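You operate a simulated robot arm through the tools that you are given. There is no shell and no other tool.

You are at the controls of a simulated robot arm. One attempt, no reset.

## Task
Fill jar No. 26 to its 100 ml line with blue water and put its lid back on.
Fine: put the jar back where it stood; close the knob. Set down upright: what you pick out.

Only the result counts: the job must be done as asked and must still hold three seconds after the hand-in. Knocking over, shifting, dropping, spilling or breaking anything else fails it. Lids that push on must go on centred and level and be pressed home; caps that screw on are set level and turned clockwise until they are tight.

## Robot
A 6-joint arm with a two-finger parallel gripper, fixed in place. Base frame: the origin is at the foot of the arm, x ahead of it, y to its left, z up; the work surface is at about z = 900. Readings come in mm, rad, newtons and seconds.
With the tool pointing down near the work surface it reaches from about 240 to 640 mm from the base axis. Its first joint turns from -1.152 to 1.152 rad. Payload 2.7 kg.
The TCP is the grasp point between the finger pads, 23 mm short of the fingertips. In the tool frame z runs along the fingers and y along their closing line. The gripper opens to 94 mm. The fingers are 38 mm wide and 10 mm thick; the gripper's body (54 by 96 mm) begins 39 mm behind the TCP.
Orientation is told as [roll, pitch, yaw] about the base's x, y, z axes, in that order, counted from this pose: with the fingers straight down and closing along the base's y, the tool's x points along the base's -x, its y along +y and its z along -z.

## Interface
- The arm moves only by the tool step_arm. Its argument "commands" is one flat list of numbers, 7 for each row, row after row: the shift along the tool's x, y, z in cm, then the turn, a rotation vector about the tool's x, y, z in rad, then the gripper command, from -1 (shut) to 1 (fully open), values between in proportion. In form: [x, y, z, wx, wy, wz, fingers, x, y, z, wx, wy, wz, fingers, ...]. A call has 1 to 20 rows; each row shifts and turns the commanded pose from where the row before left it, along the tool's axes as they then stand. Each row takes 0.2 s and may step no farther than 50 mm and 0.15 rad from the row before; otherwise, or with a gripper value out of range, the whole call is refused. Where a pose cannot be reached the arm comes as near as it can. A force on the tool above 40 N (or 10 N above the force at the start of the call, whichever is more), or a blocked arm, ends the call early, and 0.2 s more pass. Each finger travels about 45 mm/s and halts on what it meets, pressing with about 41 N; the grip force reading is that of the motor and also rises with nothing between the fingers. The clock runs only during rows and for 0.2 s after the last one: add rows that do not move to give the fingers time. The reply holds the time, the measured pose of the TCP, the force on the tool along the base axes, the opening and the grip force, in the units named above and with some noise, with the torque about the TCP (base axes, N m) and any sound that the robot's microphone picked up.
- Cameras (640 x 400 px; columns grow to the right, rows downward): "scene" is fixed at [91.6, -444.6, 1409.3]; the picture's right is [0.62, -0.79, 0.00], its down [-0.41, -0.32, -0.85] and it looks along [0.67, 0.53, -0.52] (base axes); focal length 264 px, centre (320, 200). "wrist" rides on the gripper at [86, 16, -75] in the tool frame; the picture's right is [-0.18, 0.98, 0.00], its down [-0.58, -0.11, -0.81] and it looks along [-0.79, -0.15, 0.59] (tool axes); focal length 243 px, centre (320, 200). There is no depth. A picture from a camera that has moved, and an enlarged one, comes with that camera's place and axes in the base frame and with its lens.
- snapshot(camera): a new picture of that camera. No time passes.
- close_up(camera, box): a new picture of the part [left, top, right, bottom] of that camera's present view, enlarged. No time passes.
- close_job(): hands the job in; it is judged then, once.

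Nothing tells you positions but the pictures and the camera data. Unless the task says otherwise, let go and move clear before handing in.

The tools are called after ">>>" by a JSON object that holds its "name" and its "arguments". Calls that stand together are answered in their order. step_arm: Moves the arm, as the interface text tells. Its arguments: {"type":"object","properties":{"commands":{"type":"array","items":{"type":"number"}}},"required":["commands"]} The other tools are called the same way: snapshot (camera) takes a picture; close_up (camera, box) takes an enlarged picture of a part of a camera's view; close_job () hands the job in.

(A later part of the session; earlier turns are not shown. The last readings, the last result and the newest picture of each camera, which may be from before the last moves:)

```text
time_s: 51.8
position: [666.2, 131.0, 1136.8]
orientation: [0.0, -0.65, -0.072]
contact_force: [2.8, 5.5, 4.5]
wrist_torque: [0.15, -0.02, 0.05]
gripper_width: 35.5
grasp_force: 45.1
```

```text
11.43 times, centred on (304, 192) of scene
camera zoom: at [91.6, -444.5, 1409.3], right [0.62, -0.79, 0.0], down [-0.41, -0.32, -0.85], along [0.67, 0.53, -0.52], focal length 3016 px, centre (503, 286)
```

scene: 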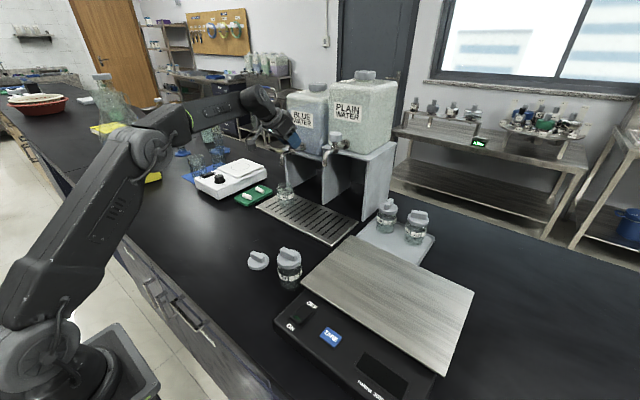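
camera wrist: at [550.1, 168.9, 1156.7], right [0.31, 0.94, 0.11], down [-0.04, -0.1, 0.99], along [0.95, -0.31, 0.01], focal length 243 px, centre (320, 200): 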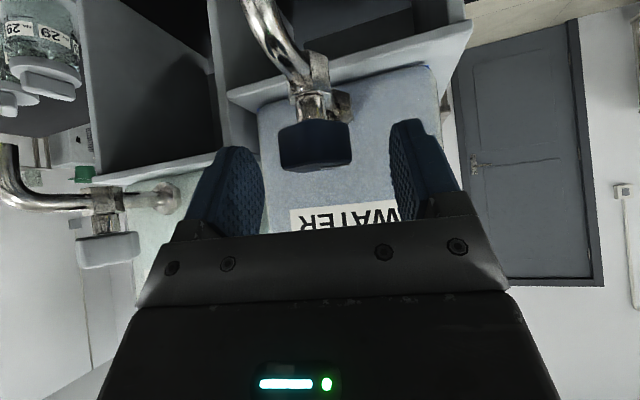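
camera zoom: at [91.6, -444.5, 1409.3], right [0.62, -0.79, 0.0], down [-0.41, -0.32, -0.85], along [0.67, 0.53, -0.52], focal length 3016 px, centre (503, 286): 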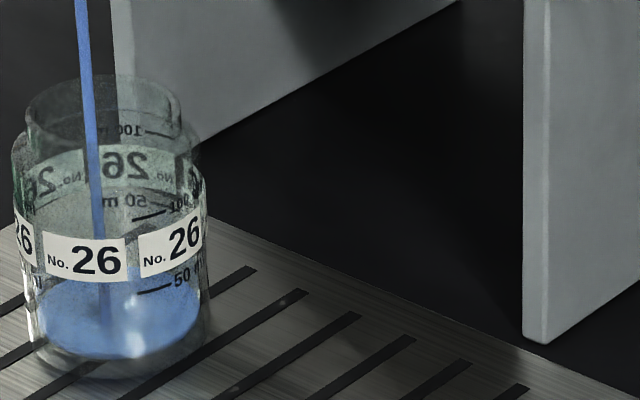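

The level barely rose, so the flow is very slow at this opening. I'll open the knob further.

>>> {"name": "step_arm", "arguments": {"commands": [0, 0, 0, -0.0758, 0, -0.0995, -1, 0, 0, 0, 0, 0, 0, -1, 0, 0, 0, 0, 0, 0, -1, 0, 0, 0, 0, 0, 0, -1, 0, 0, 0, 0, 0, 0, -1]}}

>>> {"name": "close_up", "arguments": {"camera": "scene", "box": [290, 175, 318, 210]}}

>>> {"name": "close_up", "arguments": {"camera": "scene", "box": [265, 110, 325, 190]}}

```text
time_s: 53.0
position: [665.8, 129.0, 1136.8]
orientation: [0.002, -0.652, 0.055]
contact_force: [2.8, -3.6, 5.6]
wrist_torque: [0.43, 0.23, -0.06]
gripper_width: 35.4
grasp_force: 45.4
```

```text
11.43 times, centred on (304, 192) of scene
camera zoom: at [91.6, -444.8, 1409.2], right [0.62, -0.79, 0.0], down [-0.41, -0.32, -0.85], along [0.67, 0.53, -0.52], focal length 3016 px, centre (503, 286)
```

zoom: 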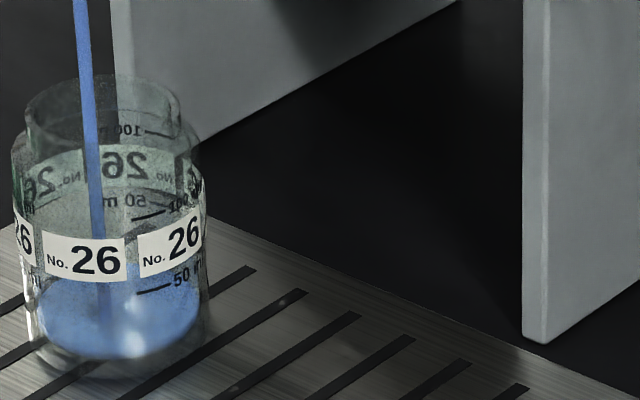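

```text
5.00 times, centred on (295, 150) of scene
camera zoom: at [91.6, -444.8, 1409.2], right [0.62, -0.79, 0.0], down [-0.41, -0.32, -0.85], along [0.67, 0.53, -0.52], focal length 1319 px, centre (445, 450)
```

zoom: 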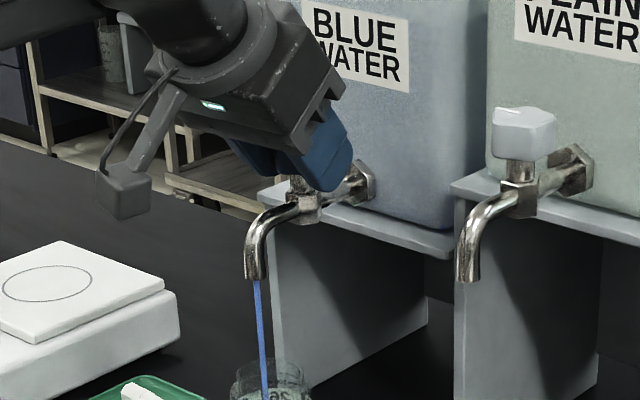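

>>> {"name": "step_arm", "arguments": {"commands": [0, 0, 0, 0, 0, 0, -1, 0, 0, 0, 0, 0, 0, -1, 0, 0, 0, 0, 0, 0, -1, 0, 0, 0, 0, 0, 0, -1, 0, 0, 0, 0, 0, 0, -1, 0, 0, 0, 0, 0, 0, -1, 0, 0, 0, 0, 0, 0, -1, 0, 0, 0, 0, 0, 0, -1, 0, 0, 0, 0, 0, 0, -1, 0, 0, 0, 0, 0, 0, -1]}}

>>> {"name": "close_up", "arguments": {"camera": "scene", "box": [288, 180, 312, 210]}}

```text
time_s: 55.2
position: [666.4, 131.5, 1135.7]
orientation: [0.0, -0.652, 0.055]
contact_force: [1.6, -10.8, 3.3]
wrist_torque: [-0.04, -0.12, 0.0]
gripper_width: 35.3
grasp_force: 45.5
```

```text
13.33 times, centred on (300, 195) of scene
camera zoom: at [91.6, -445.0, 1409.1], right [0.62, -0.79, 0.0], down [-0.41, -0.32, -0.85], along [0.67, 0.53, -0.52], focal length 3518 px, centre (587, 267)
```

zoom: 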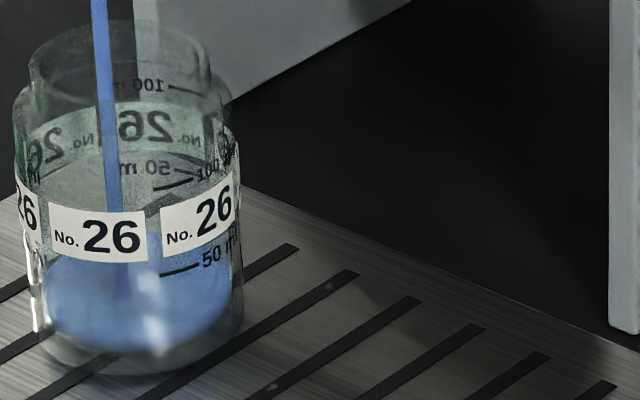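

The level is rising slowly, now about 20 ml. I'll keep holding.

>>> {"name": "step_arm", "arguments": {"commands": [0, 0, 0, 0, 0, 0, -1, 0, 0, 0, 0, 0, 0, -1, 0, 0, 0, 0, 0, 0, -1, 0, 0, 0, 0, 0, 0, -1, 0, 0, 0, 0, 0, 0, -1, 0, 0, 0, 0, 0, 0, -1, 0, 0, 0, 0, 0, 0, -1, 0, 0, 0, 0, 0, 0, -1, 0, 0, 0, 0, 0, 0, -1, 0, 0, 0, 0, 0, 0, -1, 0, 0, 0, 0, 0, 0, -1, 0, 0, 0, 0, 0, 0, -1, 0, 0, 0, 0, 0, 0, -1, 0, 0, 0, 0, 0, 0, -1, 0, 0, 0, 0, 0, 0, -1, 0, 0, 0, 0, 0, 0, -1, 0, 0, 0, 0, 0, 0, -1, 0, 0, 0, 0, 0, 0, -1, 0, 0, 0, 0, 0, 0, -1, 0, 0, 0, 0, 0, 0, -1]}}

>>> {"name": "close_up", "arguments": {"camera": "scene", "box": [288, 180, 312, 210]}}

>>> {"name": "snapshot", "arguments": {"camera": "wrist"}}

```text
time_s: 59.4
position: [666.0, 130.6, 1136.2]
orientation: [0.001, -0.651, 0.054]
contact_force: [2.4, -13.7, 3.0]
wrist_torque: [0.1, -0.05, -0.06]
gripper_width: 35.2
grasp_force: 44.9
```

```text
13.33 times, centred on (300, 195) of scene
camera zoom: at [91.6, -445.1, 1409.1], right [0.62, -0.79, 0.0], down [-0.41, -0.32, -0.85], along [0.67, 0.53, -0.52], focal length 3518 px, centre (587, 267)
```

zoom: 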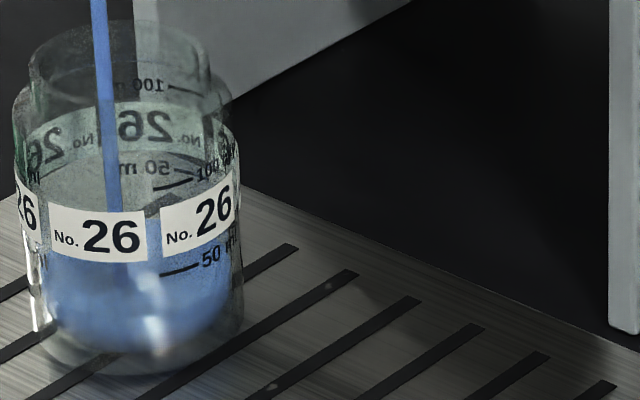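

```text
taken
camera wrist: at [551.7, 138.9, 1141.7], right [0.09, 0.99, 0.11], down [-0.02, -0.11, 0.99], along [1.0, -0.1, 0.01], focal length 243 px, centre (320, 200)
```

wrist: 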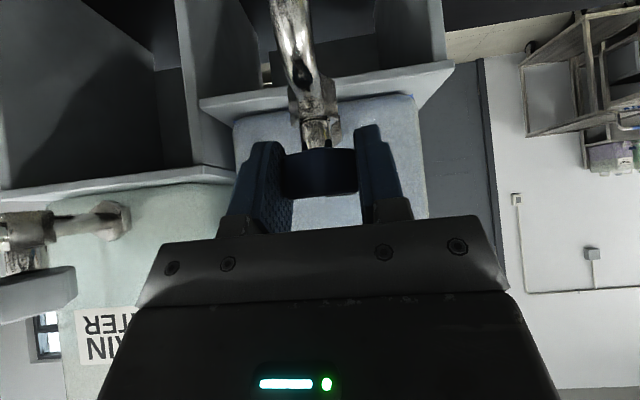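

About 3 ml/s; the level is near 32 ml. I'll continue.

>>> {"name": "step_arm", "arguments": {"commands": [0, 0, 0, 0, 0, 0, -1, 0, 0, 0, 0, 0, 0, -1, 0, 0, 0, 0, 0, 0, -1, 0, 0, 0, 0, 0, 0, -1, 0, 0, 0, 0, 0, 0, -1, 0, 0, 0, 0, 0, 0, -1, 0, 0, 0, 0, 0, 0, -1, 0, 0, 0, 0, 0, 0, -1, 0, 0, 0, 0, 0, 0, -1, 0, 0, 0, 0, 0, 0, -1, 0, 0, 0, 0, 0, 0, -1, 0, 0, 0, 0, 0, 0, -1, 0, 0, 0, 0, 0, 0, -1, 0, 0, 0, 0, 0, 0, -1, 0, 0, 0, 0, 0, 0, -1, 0, 0, 0, 0, 0, 0, -1, 0, 0, 0, 0, 0, 0, -1, 0, 0, 0, 0, 0, 0, -1, 0, 0, 0, 0, 0, 0, -1, 0, 0, 0, 0, 0, 0, -1]}}

>>> {"name": "close_up", "arguments": {"camera": "scene", "box": [288, 180, 312, 210]}}

```text
time_s: 63.6
position: [666.7, 130.3, 1136.0]
orientation: [0.0, -0.651, 0.055]
contact_force: [2.5, -14.0, 2.3]
wrist_torque: [0.12, -0.07, -0.01]
gripper_width: 35.5
grasp_force: 44.8
```

```text
13.33 times, centred on (300, 195) of scene
camera zoom: at [91.6, -445.1, 1409.1], right [0.62, -0.79, 0.0], down [-0.41, -0.32, -0.85], along [0.67, 0.53, -0.52], focal length 3518 px, centre (587, 267)
```

zoom: 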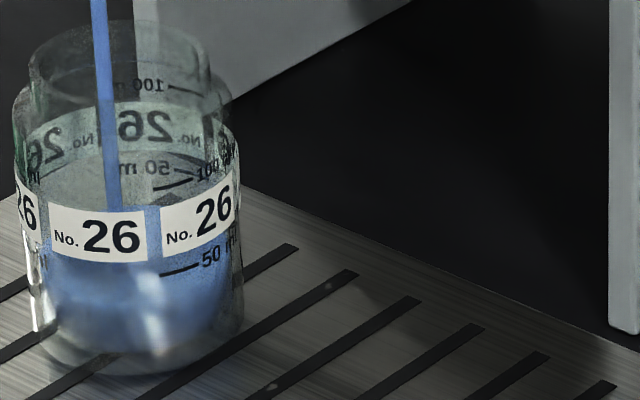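

>>> {"name": "close_up", "arguments": {"camera": "scene", "box": [288, 190, 308, 206]}}

```text
16.00 times, centred on (298, 198) of scene
camera zoom: at [91.6, -445.1, 1409.1], right [0.62, -0.79, 0.0], down [-0.41, -0.32, -0.85], along [0.67, 0.53, -0.52], focal length 4222 px, centre (672, 232)
```

zoom: 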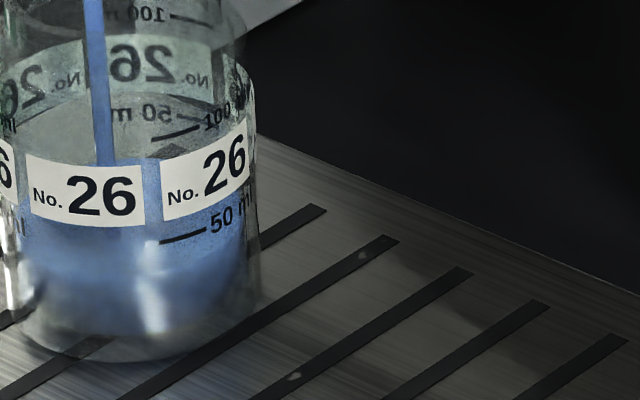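

The level is about 36 ml. I'll open a little more to speed up and keep watching.

>>> {"name": "step_arm", "arguments": {"commands": [0, 0, 0, -0.0606, 0, -0.0796, -1, 0, 0, 0, 0, 0, 0, -1, 0, 0, 0, 0, 0, 0, -1, 0, 0, 0, 0, 0, 0, -1, 0, 0, 0, 0, 0, 0, -1, 0, 0, 0, 0, 0, 0, -1, 0, 0, 0, 0, 0, 0, -1, 0, 0, 0, 0, 0, 0, -1, 0, 0, 0, 0, 0, 0, -1, 0, 0, 0, 0, 0, 0, -1, 0, 0, 0, 0, 0, 0, -1, 0, 0, 0, 0, 0, 0, -1, 0, 0, 0, 0, 0, 0, -1, 0, 0, 0, 0, 0, 0, -1, 0, 0, 0, 0, 0, 0, -1, 0, 0, 0, 0, 0, 0, -1]}}

>>> {"name": "close_up", "arguments": {"camera": "scene", "box": [288, 186, 312, 206]}}

>>> {"name": "close_up", "arguments": {"camera": "scene", "box": [270, 120, 340, 210]}}

```text
time_s: 67.0
position: [666.9, 129.2, 1136.0]
orientation: [-0.001, -0.65, 0.152]
contact_force: [-10.0, -16.6, 1.7]
wrist_torque: [0.02, 0.29, -0.09]
gripper_width: 35.7
grasp_force: 45.3
```

```text
16.00 times, centred on (300, 196) of scene
camera zoom: at [91.3, -445.2, 1409.1], right [0.62, -0.79, 0.0], down [-0.41, -0.32, -0.85], along [0.67, 0.53, -0.52], focal length 4222 px, centre (640, 264)
```

zoom: 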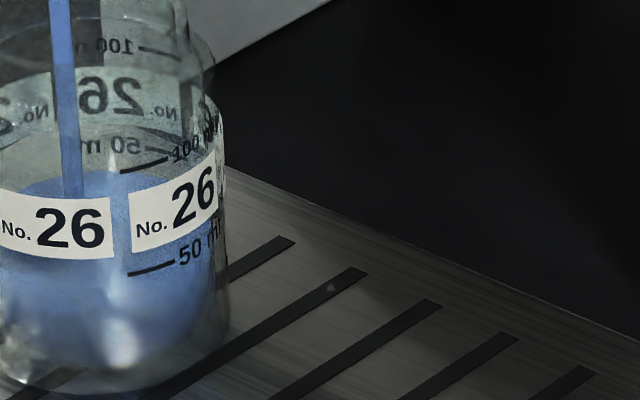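

```text
4.44 times, centred on (305, 165) of scene
camera zoom: at [91.3, -445.2, 1409.1], right [0.62, -0.79, 0.0], down [-0.41, -0.32, -0.85], along [0.67, 0.53, -0.52], focal length 1173 px, centre (387, 356)
```

zoom: 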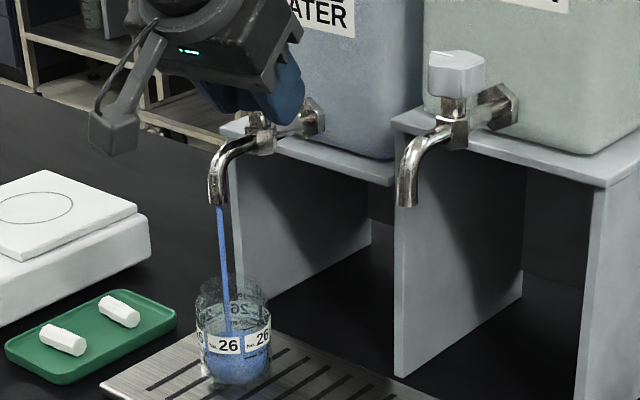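

About 45 ml. I'll relax the side load slightly, open a bit more, and continue.

>>> {"name": "step_arm", "arguments": {"commands": [0.05, -0.1, -0.04, 0, 0, 0, -1, 0, 0, 0, -0.0758, 0, -0.0995, -1, 0, 0, 0, 0, 0, 0, -1, 0, 0, 0, 0, 0, 0, -1, 0, 0, 0, 0, 0, 0, -1, 0, 0, 0, 0, 0, 0, -1, 0, 0, 0, 0, 0, 0, -1, 0, 0, 0, 0, 0, 0, -1, 0, 0, 0, 0, 0, 0, -1, 0, 0, 0, 0, 0, 0, -1, 0, 0, 0, 0, 0, 0, -1, 0, 0, 0, 0, 0, 0, -1]}}

>>> {"name": "close_up", "arguments": {"camera": "scene", "box": [288, 186, 312, 206]}}

```text
time_s: 69.6
position: [666.6, 128.4, 1137.1]
orientation: [0.001, -0.652, 0.28]
contact_force: [19.3, -10.8, 1.9]
wrist_torque: [0.3, -0.23, -0.07]
gripper_width: 35.4
grasp_force: 44.7
```

```text
16.00 times, centred on (300, 196) of scene
camera zoom: at [92.2, -445.0, 1409.1], right [0.62, -0.79, 0.0], down [-0.41, -0.32, -0.85], along [0.67, 0.53, -0.52], focal length 4222 px, centre (640, 264)
```

zoom: 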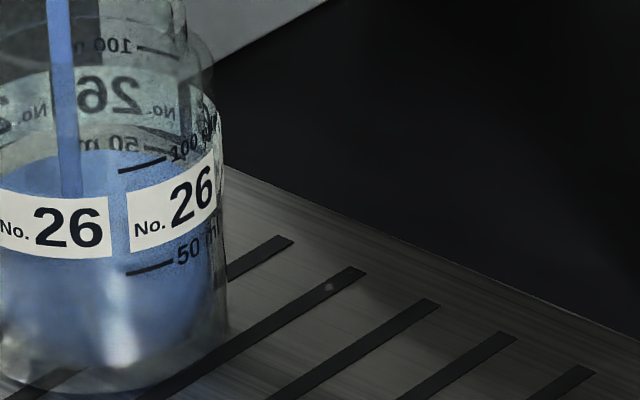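

The surface's back edge has reached the mirrored 50 ml mark on the far wall, so it's about 50 ml at 4 ml/s. I'll hold 4 s.

>>> {"name": "step_arm", "arguments": {"commands": [0, 0, 0, 0, 0, 0, -1, 0, 0, 0, 0, 0, 0, -1, 0, 0, 0, 0, 0, 0, -1, 0, 0, 0, 0, 0, 0, -1, 0, 0, 0, 0, 0, 0, -1, 0, 0, 0, 0, 0, 0, -1, 0, 0, 0, 0, 0, 0, -1, 0, 0, 0, 0, 0, 0, -1, 0, 0, 0, 0, 0, 0, -1, 0, 0, 0, 0, 0, 0, -1, 0, 0, 0, 0, 0, 0, -1, 0, 0, 0, 0, 0, 0, -1, 0, 0, 0, 0, 0, 0, -1, 0, 0, 0, 0, 0, 0, -1, 0, 0, 0, 0, 0, 0, -1, 0, 0, 0, 0, 0, 0, -1, 0, 0, 0, 0, 0, 0, -1, 0, 0, 0, 0, 0, 0, -1, 0, 0, 0, 0, 0, 0, -1]}}

>>> {"name": "close_up", "arguments": {"camera": "scene", "box": [288, 186, 312, 206]}}

```text
time_s: 73.6
position: [667.2, 129.7, 1135.6]
orientation: [0.0, -0.652, 0.279]
contact_force: [19.4, -11.2, 5.2]
wrist_torque: [0.14, 0.0, -0.07]
gripper_width: 35.1
grasp_force: 44.8
```

```text
16.00 times, centred on (300, 196) of scene
camera zoom: at [92.1, -445.0, 1409.1], right [0.62, -0.79, 0.0], down [-0.41, -0.32, -0.85], along [0.67, 0.53, -0.52], focal length 4222 px, centre (640, 264)
```

zoom: 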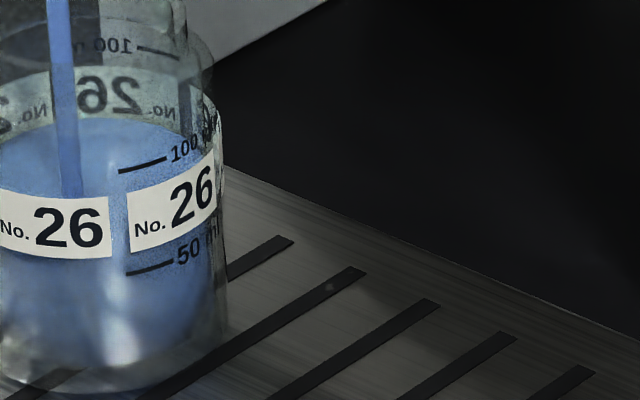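

About 66 ml. I'll hold 4 s more.

>>> {"name": "step_arm", "arguments": {"commands": [0, 0, 0, 0, 0, 0, -1, 0, 0, 0, 0, 0, 0, -1, 0, 0, 0, 0, 0, 0, -1, 0, 0, 0, 0, 0, 0, -1, 0, 0, 0, 0, 0, 0, -1, 0, 0, 0, 0, 0, 0, -1, 0, 0, 0, 0, 0, 0, -1, 0, 0, 0, 0, 0, 0, -1, 0, 0, 0, 0, 0, 0, -1, 0, 0, 0, 0, 0, 0, -1, 0, 0, 0, 0, 0, 0, -1, 0, 0, 0, 0, 0, 0, -1, 0, 0, 0, 0, 0, 0, -1, 0, 0, 0, 0, 0, 0, -1, 0, 0, 0, 0, 0, 0, -1, 0, 0, 0, 0, 0, 0, -1, 0, 0, 0, 0, 0, 0, -1, 0, 0, 0, 0, 0, 0, -1, 0, 0, 0, 0, 0, 0, -1]}}

>>> {"name": "close_up", "arguments": {"camera": "scene", "box": [288, 182, 312, 202]}}

```text
time_s: 77.6
position: [667.2, 127.8, 1135.7]
orientation: [0.0, -0.653, 0.277]
contact_force: [18.3, -12.5, 5.5]
wrist_torque: [0.18, -0.12, -0.07]
gripper_width: 35.5
grasp_force: 45.0
```

```text
16.00 times, centred on (300, 192) of scene
camera zoom: at [92.1, -445.0, 1409.1], right [0.62, -0.79, 0.0], down [-0.41, -0.32, -0.85], along [0.67, 0.53, -0.52], focal length 4222 px, centre (640, 328)
```

zoom: 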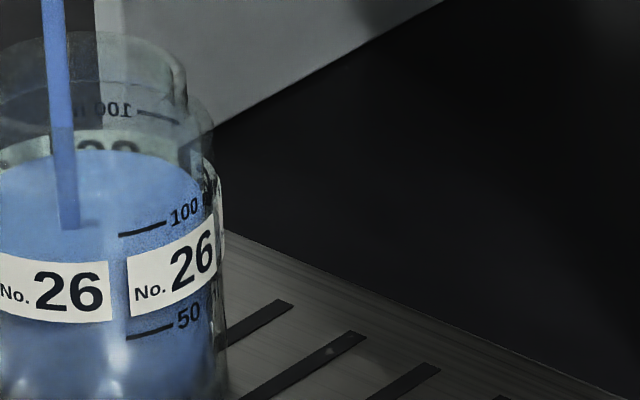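

About 80 ml. I'll hold another 2.4 s, then throttle back.

>>> {"name": "step_arm", "arguments": {"commands": [0, 0, 0, 0, 0, 0, -1, 0, 0, 0, 0, 0, 0, -1, 0, 0, 0, 0, 0, 0, -1, 0, 0, 0, 0, 0, 0, -1, 0, 0, 0, 0, 0, 0, -1, 0, 0, 0, 0, 0, 0, -1, 0, 0, 0, 0, 0, 0, -1, 0, 0, 0, 0, 0, 0, -1, 0, 0, 0, 0, 0, 0, -1, 0, 0, 0, 0, 0, 0, -1, 0, 0, 0, 0, 0, 0, -1]}}

>>> {"name": "close_up", "arguments": {"camera": "scene", "box": [286, 182, 310, 202]}}

```text
time_s: 80.0
position: [667.7, 128.8, 1136.1]
orientation: [0.001, -0.654, 0.279]
contact_force: [18.8, -11.9, 5.6]
wrist_torque: [0.21, -0.15, -0.04]
gripper_width: 35.4
grasp_force: 44.8
```

```text
16.00 times, centred on (298, 192) of scene
camera zoom: at [92.1, -445.0, 1409.1], right [0.62, -0.79, 0.0], down [-0.41, -0.32, -0.85], along [0.67, 0.53, -0.52], focal length 4222 px, centre (672, 328)
```

zoom: 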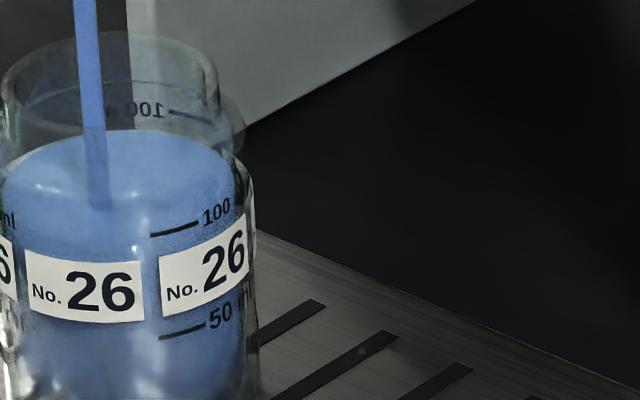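

About 92 ml. I'll throttle back by about 0.28 rad.

>>> {"name": "step_arm", "arguments": {"commands": [0, 0, 0, 0.0848, 0, 0.1114, -1, 0, 0, 0, 0.0848, 0, 0.1114, -1]}}

>>> {"name": "close_up", "arguments": {"camera": "scene", "box": [286, 182, 310, 202]}}

```text
time_s: 80.6
position: [665.8, 130.6, 1134.8]
orientation: [0.0, -0.652, -0.001]
contact_force: [18.5, -3.8, 6.1]
wrist_torque: [-0.13, 0.36, 0.07]
gripper_width: 35.4
grasp_force: 45.5
```

```text
16.00 times, centred on (298, 192) of scene
camera zoom: at [92.1, -444.8, 1409.2], right [0.62, -0.79, 0.0], down [-0.41, -0.32, -0.85], along [0.67, 0.53, -0.52], focal length 4222 px, centre (672, 328)
```

zoom: 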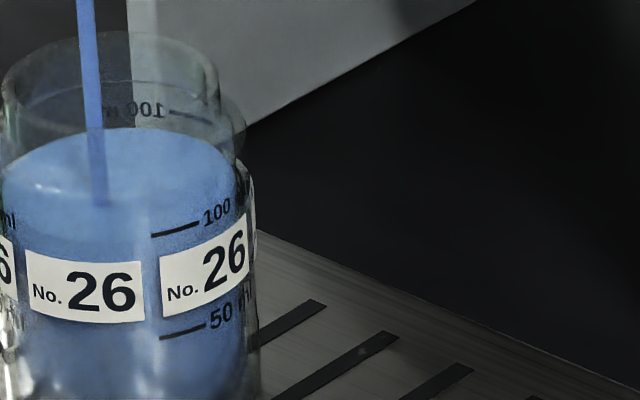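

>>> {"name": "step_arm", "arguments": {"commands": [0, 0, 0, 0, 0, 0, -1, 0, 0, 0, 0, 0, 0, -1, 0, 0, 0, 0, 0, 0, -1, 0, 0, 0, 0, 0, 0, -1, 0, 0, 0, 0, 0, 0, -1, 0, 0, 0, 0, 0, 0, -1]}}

>>> {"name": "close_up", "arguments": {"camera": "scene", "box": [286, 182, 310, 202]}}

>>> {"name": "close_up", "arguments": {"camera": "scene", "box": [288, 185, 304, 198]}}

```text
time_s: 82.0
position: [666.8, 130.7, 1136.6]
orientation: [0.0, -0.65, 0.0]
contact_force: [14.1, 2.0, 5.6]
wrist_torque: [-0.37, -0.11, 0.05]
gripper_width: 35.3
grasp_force: 45.0
```

```text
16.00 times, centred on (298, 192) of scene
camera zoom: at [92.0, -444.6, 1409.3], right [0.62, -0.79, 0.0], down [-0.41, -0.32, -0.85], along [0.67, 0.53, -0.52], focal length 4222 px, centre (672, 328)
```

zoom: 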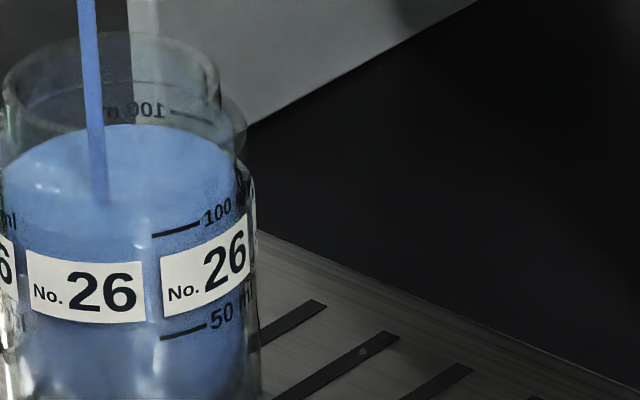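

```text
16.00 times, centred on (296, 192) of scene
camera zoom: at [92.0, -444.6, 1409.3], right [0.62, -0.79, 0.0], down [-0.41, -0.32, -0.85], along [0.67, 0.53, -0.52], focal length 4222 px, centre (704, 336)
```

zoom: 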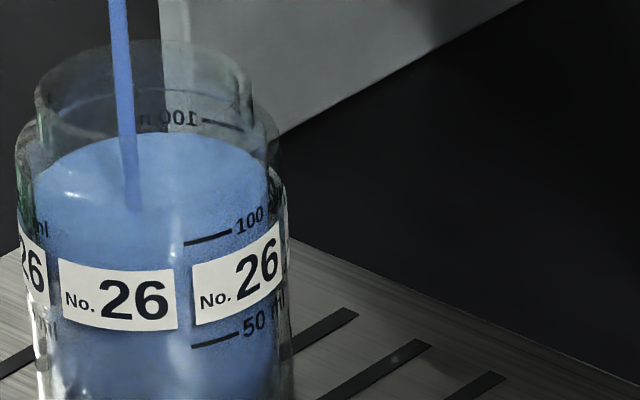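

Readings off the near and far walls bracket 92–97 ml. Rather than risk overfilling, I'll close the knob now and read the level side-on with the wrist camera.

>>> {"name": "step_arm", "arguments": {"commands": [0, 0, 0, 0.0606, 0, 0.0796, -1, 0, 0, 0, 0.0455, 0, 0.0597, -1, 0, 0, 0, 0, 0, 0, -1]}}

>>> {"name": "close_up", "arguments": {"camera": "scene", "box": [270, 130, 330, 210]}}

>>> {"name": "close_up", "arguments": {"camera": "scene", "box": [288, 185, 304, 198]}}

```text
time_s: 82.8
position: [666.6, 131.6, 1137.4]
orientation: [0.001, -0.652, -0.176]
contact_force: [1.4, 10.6, 6.9]
wrist_torque: [-0.53, -0.45, 0.81]
gripper_width: 35.5
grasp_force: 44.9
```

```text
5.00 times, centred on (300, 170) of scene
camera zoom: at [91.5, -444.2, 1409.4], right [0.62, -0.79, 0.0], down [-0.41, -0.32, -0.85], along [0.67, 0.53, -0.52], focal length 1319 px, centre (420, 350)
```

zoom: 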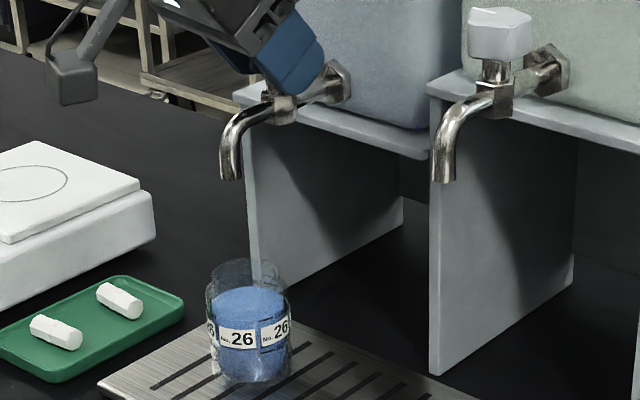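

```text
16.00 times, centred on (296, 192) of scene
camera zoom: at [91.5, -444.2, 1409.4], right [0.62, -0.79, 0.0], down [-0.41, -0.32, -0.85], along [0.67, 0.53, -0.52], focal length 4222 px, centre (704, 336)
```

zoom: 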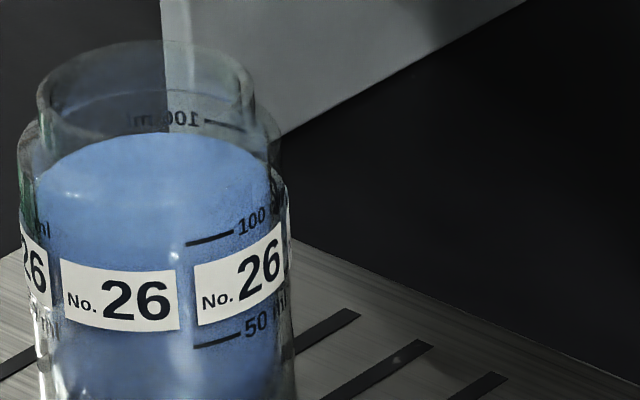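

The flow has stopped, with firm torque at the closed stop. I'll release the knob and back away, then bring the wrist camera level with the jar.

>>> {"name": "step_arm", "arguments": {"commands": [0, 0, 0, 0, 0, 0, -0.1, 0, 0, 0, 0, 0, 0, 0.3, 0, 0, 0, 0, 0, 0, 0.5, 0, 0, -2, 0, 0, 0, 0.5, 0, 0, -4, 0, 0, 0, 0.5, 0, 0, -4, 0, 0, 0, 0.5, 0, 0, 0, 0, 0, 0, 0.5]}}

>>> {"name": "close_up", "arguments": {"camera": "wrist", "box": [270, 0, 380, 110]}}

>>> {"name": "close_up", "arguments": {"camera": "scene", "box": [280, 125, 340, 210]}}

```text
time_s: 84.4
position: [605.2, 141.2, 1216.4]
orientation: [-0.001, -0.652, -0.176]
contact_force: [0.8, -0.4, 0.0]
wrist_torque: [-0.02, -0.02, -0.02]
gripper_width: 70.8
grasp_force: 0.1
```

```text
3.64 times, centred on (325, 55) of wrist
camera zoom: at [495.7, 174.9, 1221.9], right [0.32, 0.94, 0.11], down [-0.04, -0.1, 0.99], along [0.95, -0.32, 0.01], focal length 882 px, centre (302, 727)
```

zoom: 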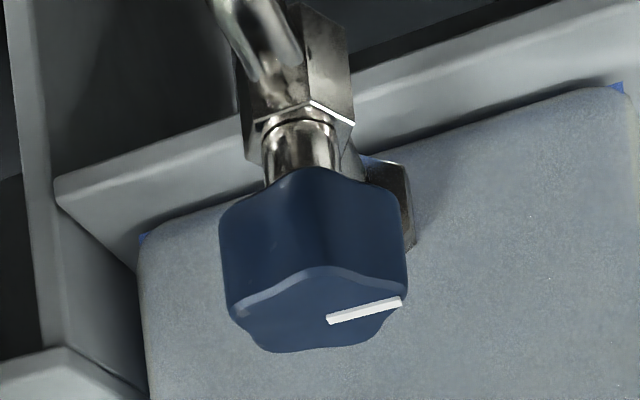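

```text
4.71 times, centred on (310, 168) of scene
camera zoom: at [91.6, -444.6, 1409.3], right [0.62, -0.79, 0.0], down [-0.41, -0.32, -0.85], along [0.67, 0.53, -0.52], focal length 1242 px, centre (367, 353)
```

zoom: 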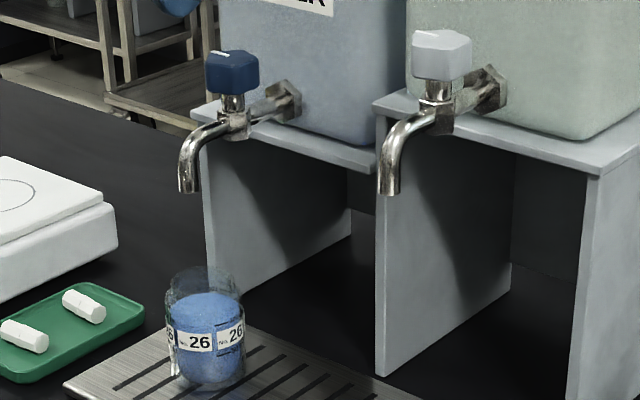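

The pointer is back at the closed mark and nothing drips. Now moving down in front of the jar to read the level side-on.

>>> {"name": "step_arm", "arguments": {"commands": [3.58, -0.365, 1.58, 0, 0, 0, 0.6, 3.58, -0.365, 1.58, 0, 0, 0, 0.6, 3.58, -0.365, 1.58, 0, 0, 0, 0.6, 3.58, -0.365, 1.58, 0, 0, 0, 0.6, 1.96, -0.13, 3.62, 0, 0, 0, 0.6, 1.96, -0.13, 3.62, 0, 0, 0, 0.6, 1.96, -0.13, 3.62, 0, 0, 0, 0.6, 0, 0, 0, 0, 0, 0, 0.6]}}

>>> {"name": "snapshot", "arguments": {"camera": "wrist"}}

>>> {"name": "close_up", "arguments": {"camera": "wrist", "box": [270, 90, 380, 230]}}

```text
time_s: 86.2
position: [549.7, 130.9, 956.8]
orientation: [0.001, -0.651, -0.176]
contact_force: [0.0, -0.5, 0.5]
wrist_torque: [0.01, 0.01, -0.01]
gripper_width: 75.1
grasp_force: 0.1
```

```text
taken
camera wrist: at [439.1, 166.4, 962.8], right [0.32, 0.94, 0.11], down [-0.04, -0.1, 0.99], along [0.95, -0.32, 0.01], focal length 243 px, centre (320, 200)
```

wrist: 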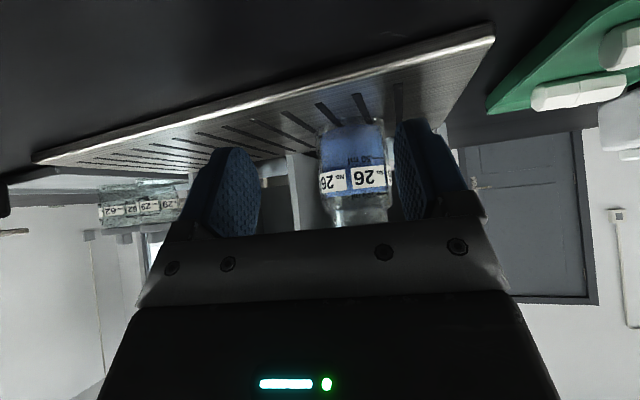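

```text
2.86 times, centred on (325, 160) of wrist
camera zoom: at [439.1, 166.4, 962.8], right [0.32, 0.94, 0.11], down [-0.04, -0.1, 0.99], along [0.95, -0.32, 0.01], focal length 693 px, centre (306, 314)
```

zoom: 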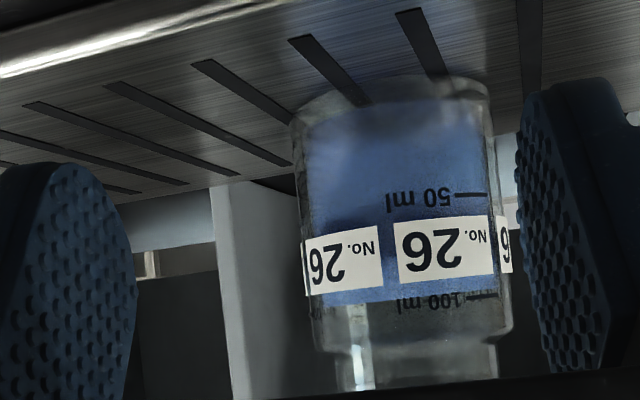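

Excellent side-on view. Zooming in on the 100 ml line.

>>> {"name": "close_up", "arguments": {"camera": "wrist", "box": [310, 170, 360, 205]}}

>>> {"name": "close_up", "arguments": {"camera": "wrist", "box": [340, 175, 370, 205]}}

>>> {"name": "close_up", "arguments": {"camera": "wrist", "box": [360, 175, 390, 205]}}

```text
11.43 times, centred on (335, 188) of wrist
camera zoom: at [439.1, 166.4, 962.8], right [0.32, 0.94, 0.11], down [-0.04, -0.1, 0.99], along [0.95, -0.32, 0.01], focal length 2773 px, centre (149, 343)
```

zoom: 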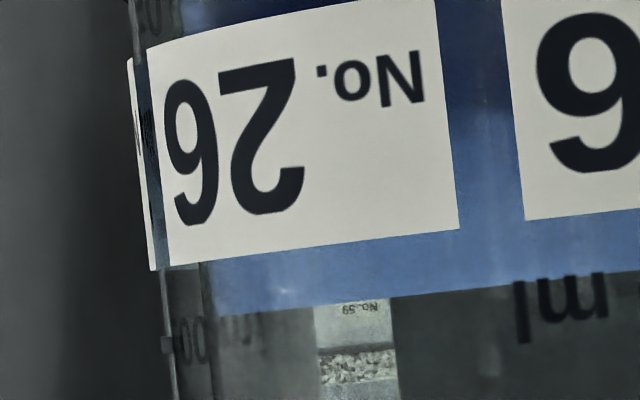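

```text
13.33 times, centred on (355, 190) of wrist
camera zoom: at [439.1, 166.4, 962.8], right [0.32, 0.94, 0.11], down [-0.04, -0.1, 0.99], along [0.95, -0.32, 0.01], focal length 3235 px, centre (-147, 333)
```

zoom: 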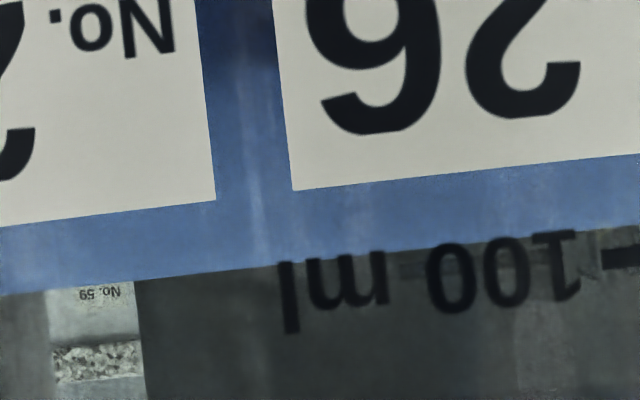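

```text
13.33 times, centred on (375, 190) of wrist
camera zoom: at [439.1, 166.4, 962.8], right [0.32, 0.94, 0.11], down [-0.04, -0.1, 0.99], along [0.95, -0.32, 0.01], focal length 3235 px, centre (-413, 333)
```

zoom: 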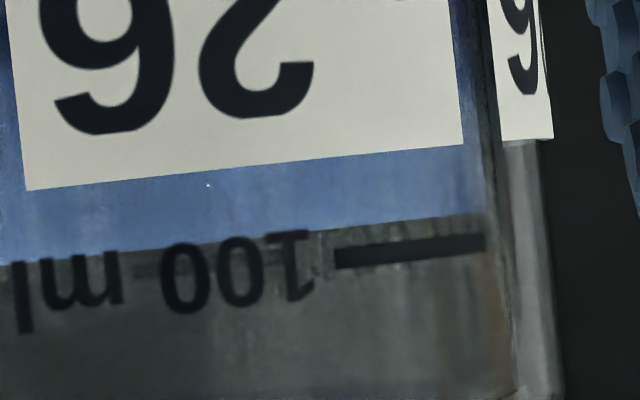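

The waterline is about 1.3 mm under the middle of the 100 ml line, so about 97.5 ml. I'll top up by retracing my path to the knob and giving a short, small opening.

>>> {"name": "step_arm", "arguments": {"commands": [-1.96, 0.13, -3.62, 0, 0, 0, 0.6, -1.96, 0.13, -3.62, 0, 0, 0, 0.6, -1.96, 0.13, -3.62, 0, 0, 0, 0.6, -3.58, 0.365, -1.58, 0, 0, 0, 0.6, -3.58, 0.365, -1.58, 0, 0, 0, 0.6, -3.58, 0.365, -1.58, 0, 0, 0, 0.6, -3.58, 0.365, -1.58, 0, 0, 0, 0.6, 0, 0, 0, 0, 0, 0, 0.5]}}

>>> {"name": "snapshot", "arguments": {"camera": "wrist"}}

```text
time_s: 88.0
position: [603.5, 140.8, 1214.7]
orientation: [0.001, -0.651, -0.174]
contact_force: [0.4, -0.9, -0.4]
wrist_torque: [0.04, 0.0, 0.0]
gripper_width: 70.4
grasp_force: 0.1
```

```text
taken
camera wrist: at [494.6, 175.3, 1220.2], right [0.32, 0.94, 0.11], down [-0.04, -0.1, 0.99], along [0.95, -0.32, 0.01], focal length 243 px, centre (320, 200)
```

wrist: 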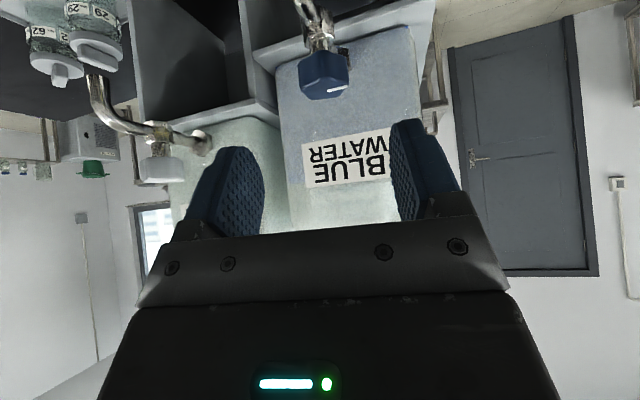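

Back at the pre-grasp point. Re-advancing 10 cm and closing on the knob.

>>> {"name": "step_arm", "arguments": {"commands": [0, 0, 4, 0, 0, 0, 0.5, 0, 0, 4, 0, 0, 0, 0.5, 0, 0, 2, 0, 0, 0, 0.3, 0, 0, 0, 0, 0, 0, 0.1, 0, 0, 0, 0, 0, 0, 0]}}

>>> {"name": "close_up", "arguments": {"camera": "wrist", "box": [180, 0, 460, 240]}}

```text
time_s: 89.2
position: [664.7, 128.5, 1135.9]
orientation: [0.001, -0.651, -0.176]
contact_force: [-0.8, 0.0, -0.7]
wrist_torque: [0.0, -0.02, -0.02]
gripper_width: 46.9
grasp_force: 0.2
```

```text
1.67 times, centred on (320, 120) of wrist
camera zoom: at [555.1, 163.2, 1141.7], right [0.32, 0.94, 0.11], down [-0.05, -0.1, 0.99], along [0.95, -0.32, 0.01], focal length 404 px, centre (320, 333)
```

zoom: 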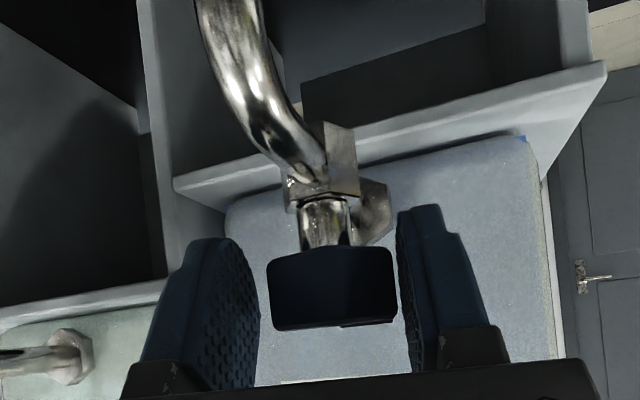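

>>> {"name": "step_arm", "arguments": {"commands": [0, 0, 0, 0, 0, 0, -0.2, 0, 0, 0, 0, 0, 0, -0.5, 0, 0, 0, 0, 0, 0, -1, 0, 0, 0, 0, 0, 0, -1]}}

>>> {"name": "close_up", "arguments": {"camera": "scene", "box": [270, 130, 330, 210]}}

```text
time_s: 90.2
position: [665.0, 131.3, 1136.2]
orientation: [0.001, -0.654, -0.172]
contact_force: [6.6, 20.3, -1.7]
wrist_torque: [-0.1, -0.65, 0.16]
gripper_width: 35.6
grasp_force: 45.1
```

```text
5.00 times, centred on (300, 170) of scene
camera zoom: at [91.9, -443.9, 1409.5], right [0.62, -0.79, 0.0], down [-0.41, -0.32, -0.85], along [0.67, 0.53, -0.52], focal length 1319 px, centre (420, 350)
```

zoom: 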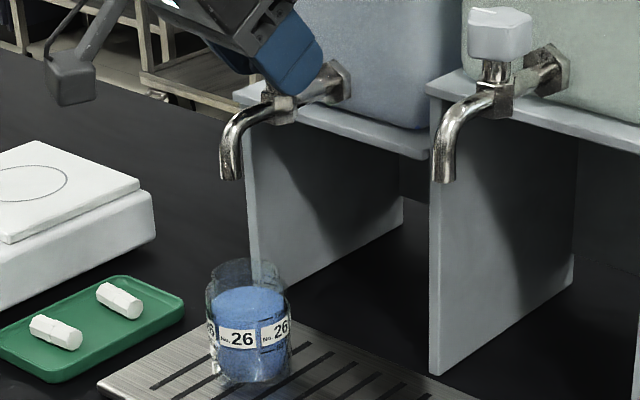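

Gripped. I'll relax the side load and give a short metered opening: turn 0.1 rad, about 1 s, then close again.

>>> {"name": "step_arm", "arguments": {"commands": [0, 0.15, 0, 0, 0, 0, -1, 0, 0, 0, -0.0606, 0, -0.0796, -1, 0, 0, 0, 0, 0, 0, -1, 0, 0, 0, 0, 0, 0, -1, 0, 0, 0, 0, 0, 0, -1, 0, 0, 0, 0, 0, 0, -1, 0, 0, 0, 0.0606, 0, 0.0796, -1, 0, 0, 0, 0.006, 0, 0.008, -1, 0, 0, 0, 0, 0, 0, -1]}}

>>> {"name": "close_up", "arguments": {"camera": "scene", "box": [270, 130, 330, 210]}}

>>> {"name": "close_up", "arguments": {"camera": "scene", "box": [288, 185, 304, 198]}}

```text
time_s: 92.2
position: [665.1, 131.4, 1136.3]
orientation: [-0.001, -0.651, -0.185]
contact_force: [-9.9, 13.1, 5.1]
wrist_torque: [0.28, 0.68, 0.65]
gripper_width: 35.7
grasp_force: 44.7
```

```text
5.00 times, centred on (300, 170) of scene
camera zoom: at [91.2, -444.2, 1409.4], right [0.62, -0.79, 0.0], down [-0.41, -0.32, -0.85], along [0.67, 0.53, -0.52], focal length 1319 px, centre (420, 350)
```

zoom: 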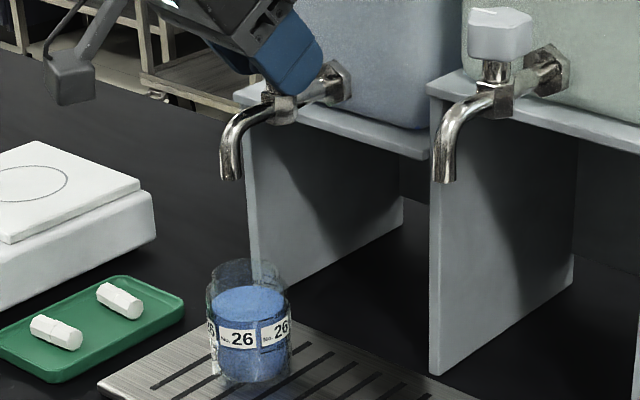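

```text
16.00 times, centred on (296, 192) of scene
camera zoom: at [91.2, -444.2, 1409.4], right [0.62, -0.79, 0.0], down [-0.41, -0.32, -0.85], along [0.67, 0.53, -0.52], focal length 4222 px, centre (704, 336)
```

zoom: 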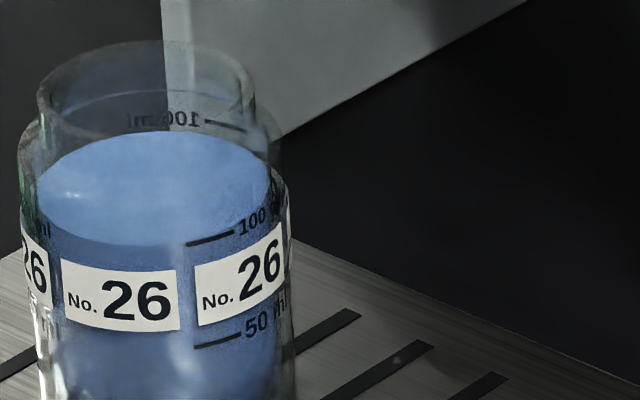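

The waterline is now clearly visible but rose only slightly. I'll open again by the same small amount and watch before closing.

>>> {"name": "step_arm", "arguments": {"commands": [0, 0, 0, -0.0606, 0, -0.0796, -1, 0, 0, 0, -0.0121, 0, -0.0159, -1]}}

>>> {"name": "close_up", "arguments": {"camera": "scene", "box": [270, 130, 330, 210]}}

>>> {"name": "close_up", "arguments": {"camera": "scene", "box": [288, 185, 304, 198]}}

```text
time_s: 92.8
position: [664.9, 131.4, 1136.8]
orientation: [-0.001, -0.651, -0.067]
contact_force: [-17.5, 5.9, 2.2]
wrist_torque: [0.26, -0.46, 0.02]
gripper_width: 35.5
grasp_force: 45.2
```

```text
5.00 times, centred on (300, 170) of scene
camera zoom: at [90.9, -444.4, 1409.4], right [0.62, -0.79, 0.0], down [-0.41, -0.32, -0.85], along [0.67, 0.53, -0.52], focal length 1319 px, centre (420, 350)
```

zoom: 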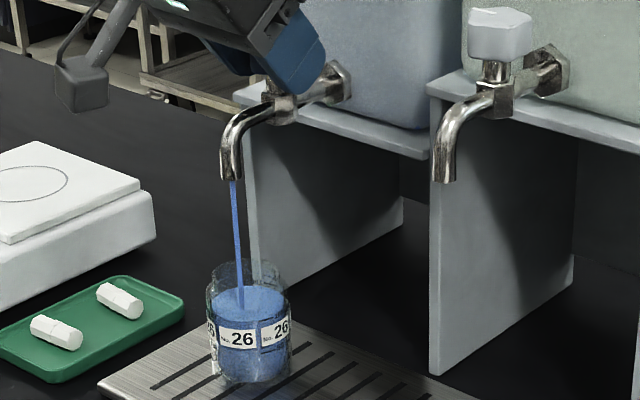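

```text
16.00 times, centred on (296, 192) of scene
camera zoom: at [90.9, -444.4, 1409.4], right [0.62, -0.79, 0.0], down [-0.41, -0.32, -0.85], along [0.67, 0.53, -0.52], focal length 4222 px, centre (704, 336)
```

zoom: 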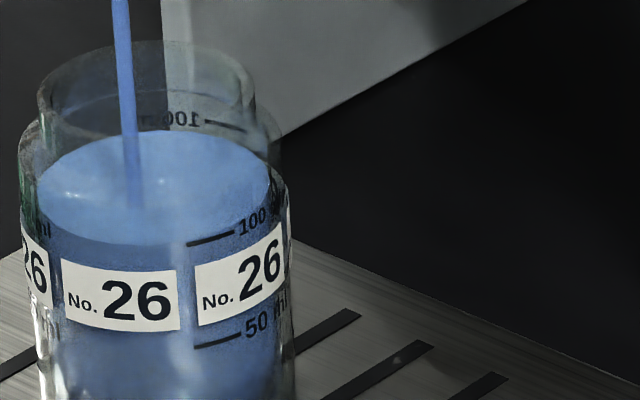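

Flowing gently. I'll hold about 1 s and look again.

>>> {"name": "step_arm", "arguments": {"commands": [0, 0, 0, 0, 0, 0, -1, 0, 0, 0, 0, 0, 0, -1, 0, 0, 0, 0, 0, 0, -1, 0, 0, 0, 0, 0, 0, -1]}}

>>> {"name": "close_up", "arguments": {"camera": "scene", "box": [288, 185, 304, 198]}}

```text
time_s: 93.8
position: [665.1, 130.2, 1136.0]
orientation: [0.0, -0.651, -0.067]
contact_force: [-19.0, 3.4, 4.5]
wrist_torque: [0.31, 0.92, 0.04]
gripper_width: 35.8
grasp_force: 45.4
```

```text
16.00 times, centred on (296, 192) of scene
camera zoom: at [90.9, -444.6, 1409.3], right [0.62, -0.79, 0.0], down [-0.41, -0.32, -0.85], along [0.67, 0.53, -0.52], focal length 4222 px, centre (704, 336)
```

zoom: 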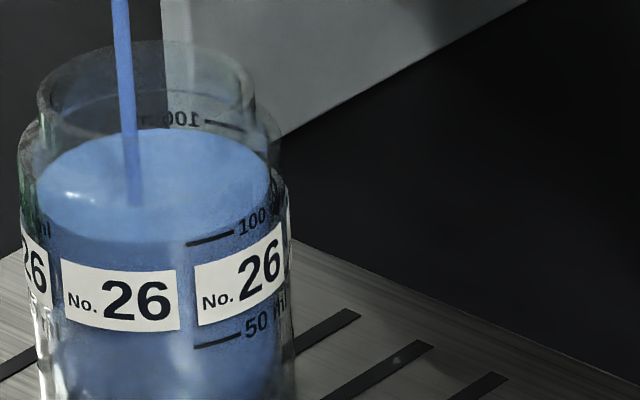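

Close: about 1 ml to go. Two more rows, then close.

>>> {"name": "step_arm", "arguments": {"commands": [0, 0, 0, 0, 0, 0, -1, 0, 0, 0, 0, 0, 0, -1, 0, 0, 0, 0.0606, 0, 0.0796, -1, 0, 0, 0, 0.0152, 0, 0.0199, -1, 0, 0, 0, 0, 0, 0, -1]}}

>>> {"name": "close_up", "arguments": {"camera": "scene", "box": [288, 185, 304, 198]}}

>>> {"name": "close_up", "arguments": {"camera": "scene", "box": [270, 130, 330, 210]}}

```text
time_s: 95.0
position: [665.6, 130.2, 1136.3]
orientation: [-0.001, -0.653, -0.192]
contact_force: [-16.4, 3.2, 4.3]
wrist_torque: [0.06, 0.24, 0.44]
gripper_width: 35.6
grasp_force: 44.9
```

```text
16.00 times, centred on (296, 192) of scene
camera zoom: at [91.0, -444.5, 1409.3], right [0.62, -0.79, 0.0], down [-0.41, -0.32, -0.85], along [0.67, 0.53, -0.52], focal length 4222 px, centre (704, 336)
```

zoom: 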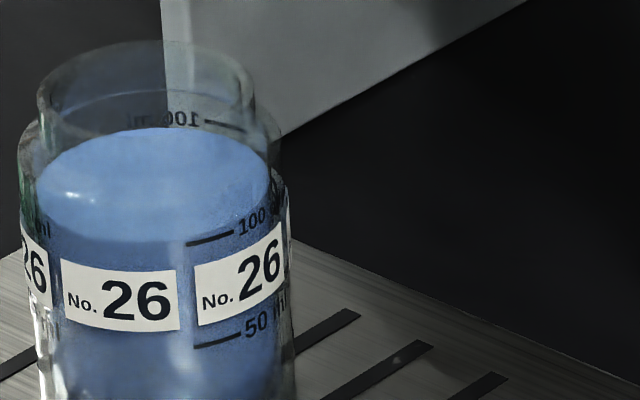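

```text
5.00 times, centred on (300, 170) of scene
camera zoom: at [91.0, -444.5, 1409.3], right [0.62, -0.79, 0.0], down [-0.41, -0.32, -0.85], along [0.67, 0.53, -0.52], focal length 1319 px, centre (420, 350)
```

zoom: 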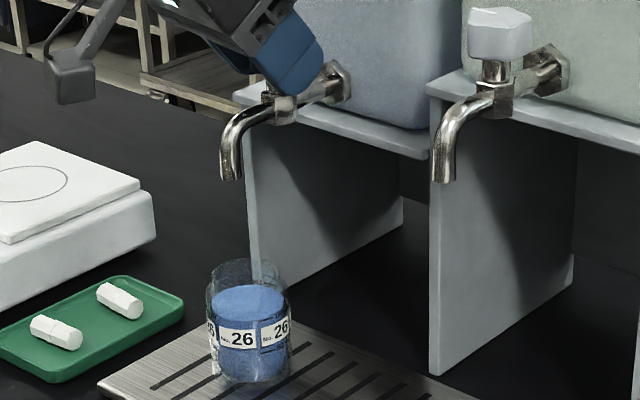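

Closed at about the line. Releasing, backing off and checking the pointer.

>>> {"name": "step_arm", "arguments": {"commands": [0, 0, 0, 0, 0, 0, -0.1, 0, 0, 0, 0, 0, 0, 0.3, 0, 0, 0, 0, 0, 0, 0.5, 0, 0, -2, 0, 0, 0, 0.5, 0, 0, -4, 0, 0, 0, 0.5, 0, 0, -4, 0, 0, 0, 0.5, 0, 0, 0, -0.0091, 0, -0.0119, 0.5, 0, 0, 0, 0, 0, 0, 0.6]}}

>>> {"name": "close_up", "arguments": {"camera": "wrist", "box": [270, 0, 380, 110]}}

>>> {"name": "close_up", "arguments": {"camera": "scene", "box": [284, 131, 308, 149]}}

```text
time_s: 96.8
position: [607.1, 141.8, 1215.2]
orientation: [0.0, -0.651, -0.177]
contact_force: [-0.3, 0.0, 0.4]
wrist_torque: [-0.01, 0.03, -0.02]
gripper_width: 75.0
grasp_force: 0.0
```

```text
3.64 times, centred on (325, 55) of wrist
camera zoom: at [497.1, 177.7, 1221.5], right [0.32, 0.94, 0.11], down [-0.05, -0.1, 0.99], along [0.95, -0.32, 0.01], focal length 882 px, centre (302, 727)
```

zoom: 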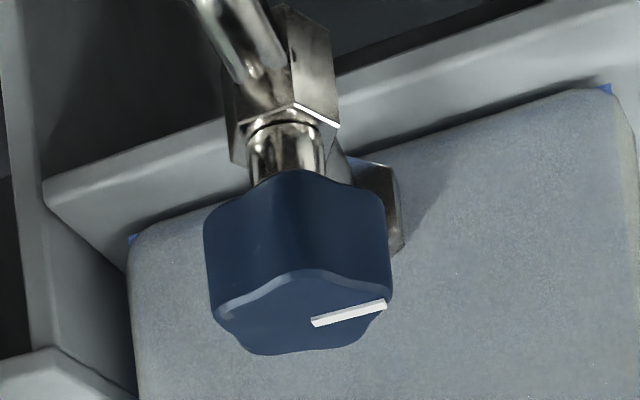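

```text
16.00 times, centred on (296, 140) of scene
camera zoom: at [91.6, -444.6, 1409.3], right [0.62, -0.79, 0.0], down [-0.41, -0.32, -0.85], along [0.67, 0.53, -0.52], focal length 4222 px, centre (704, 1160)
```

zoom: 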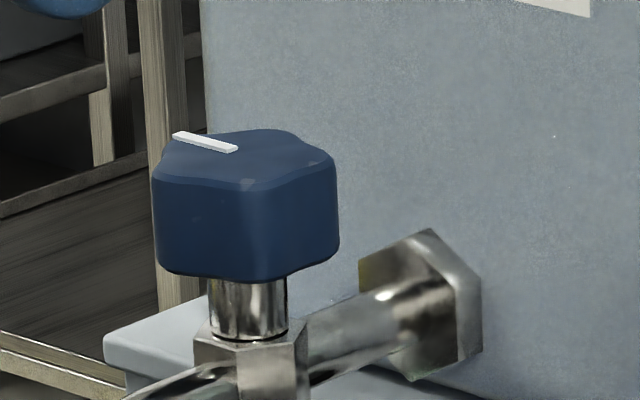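

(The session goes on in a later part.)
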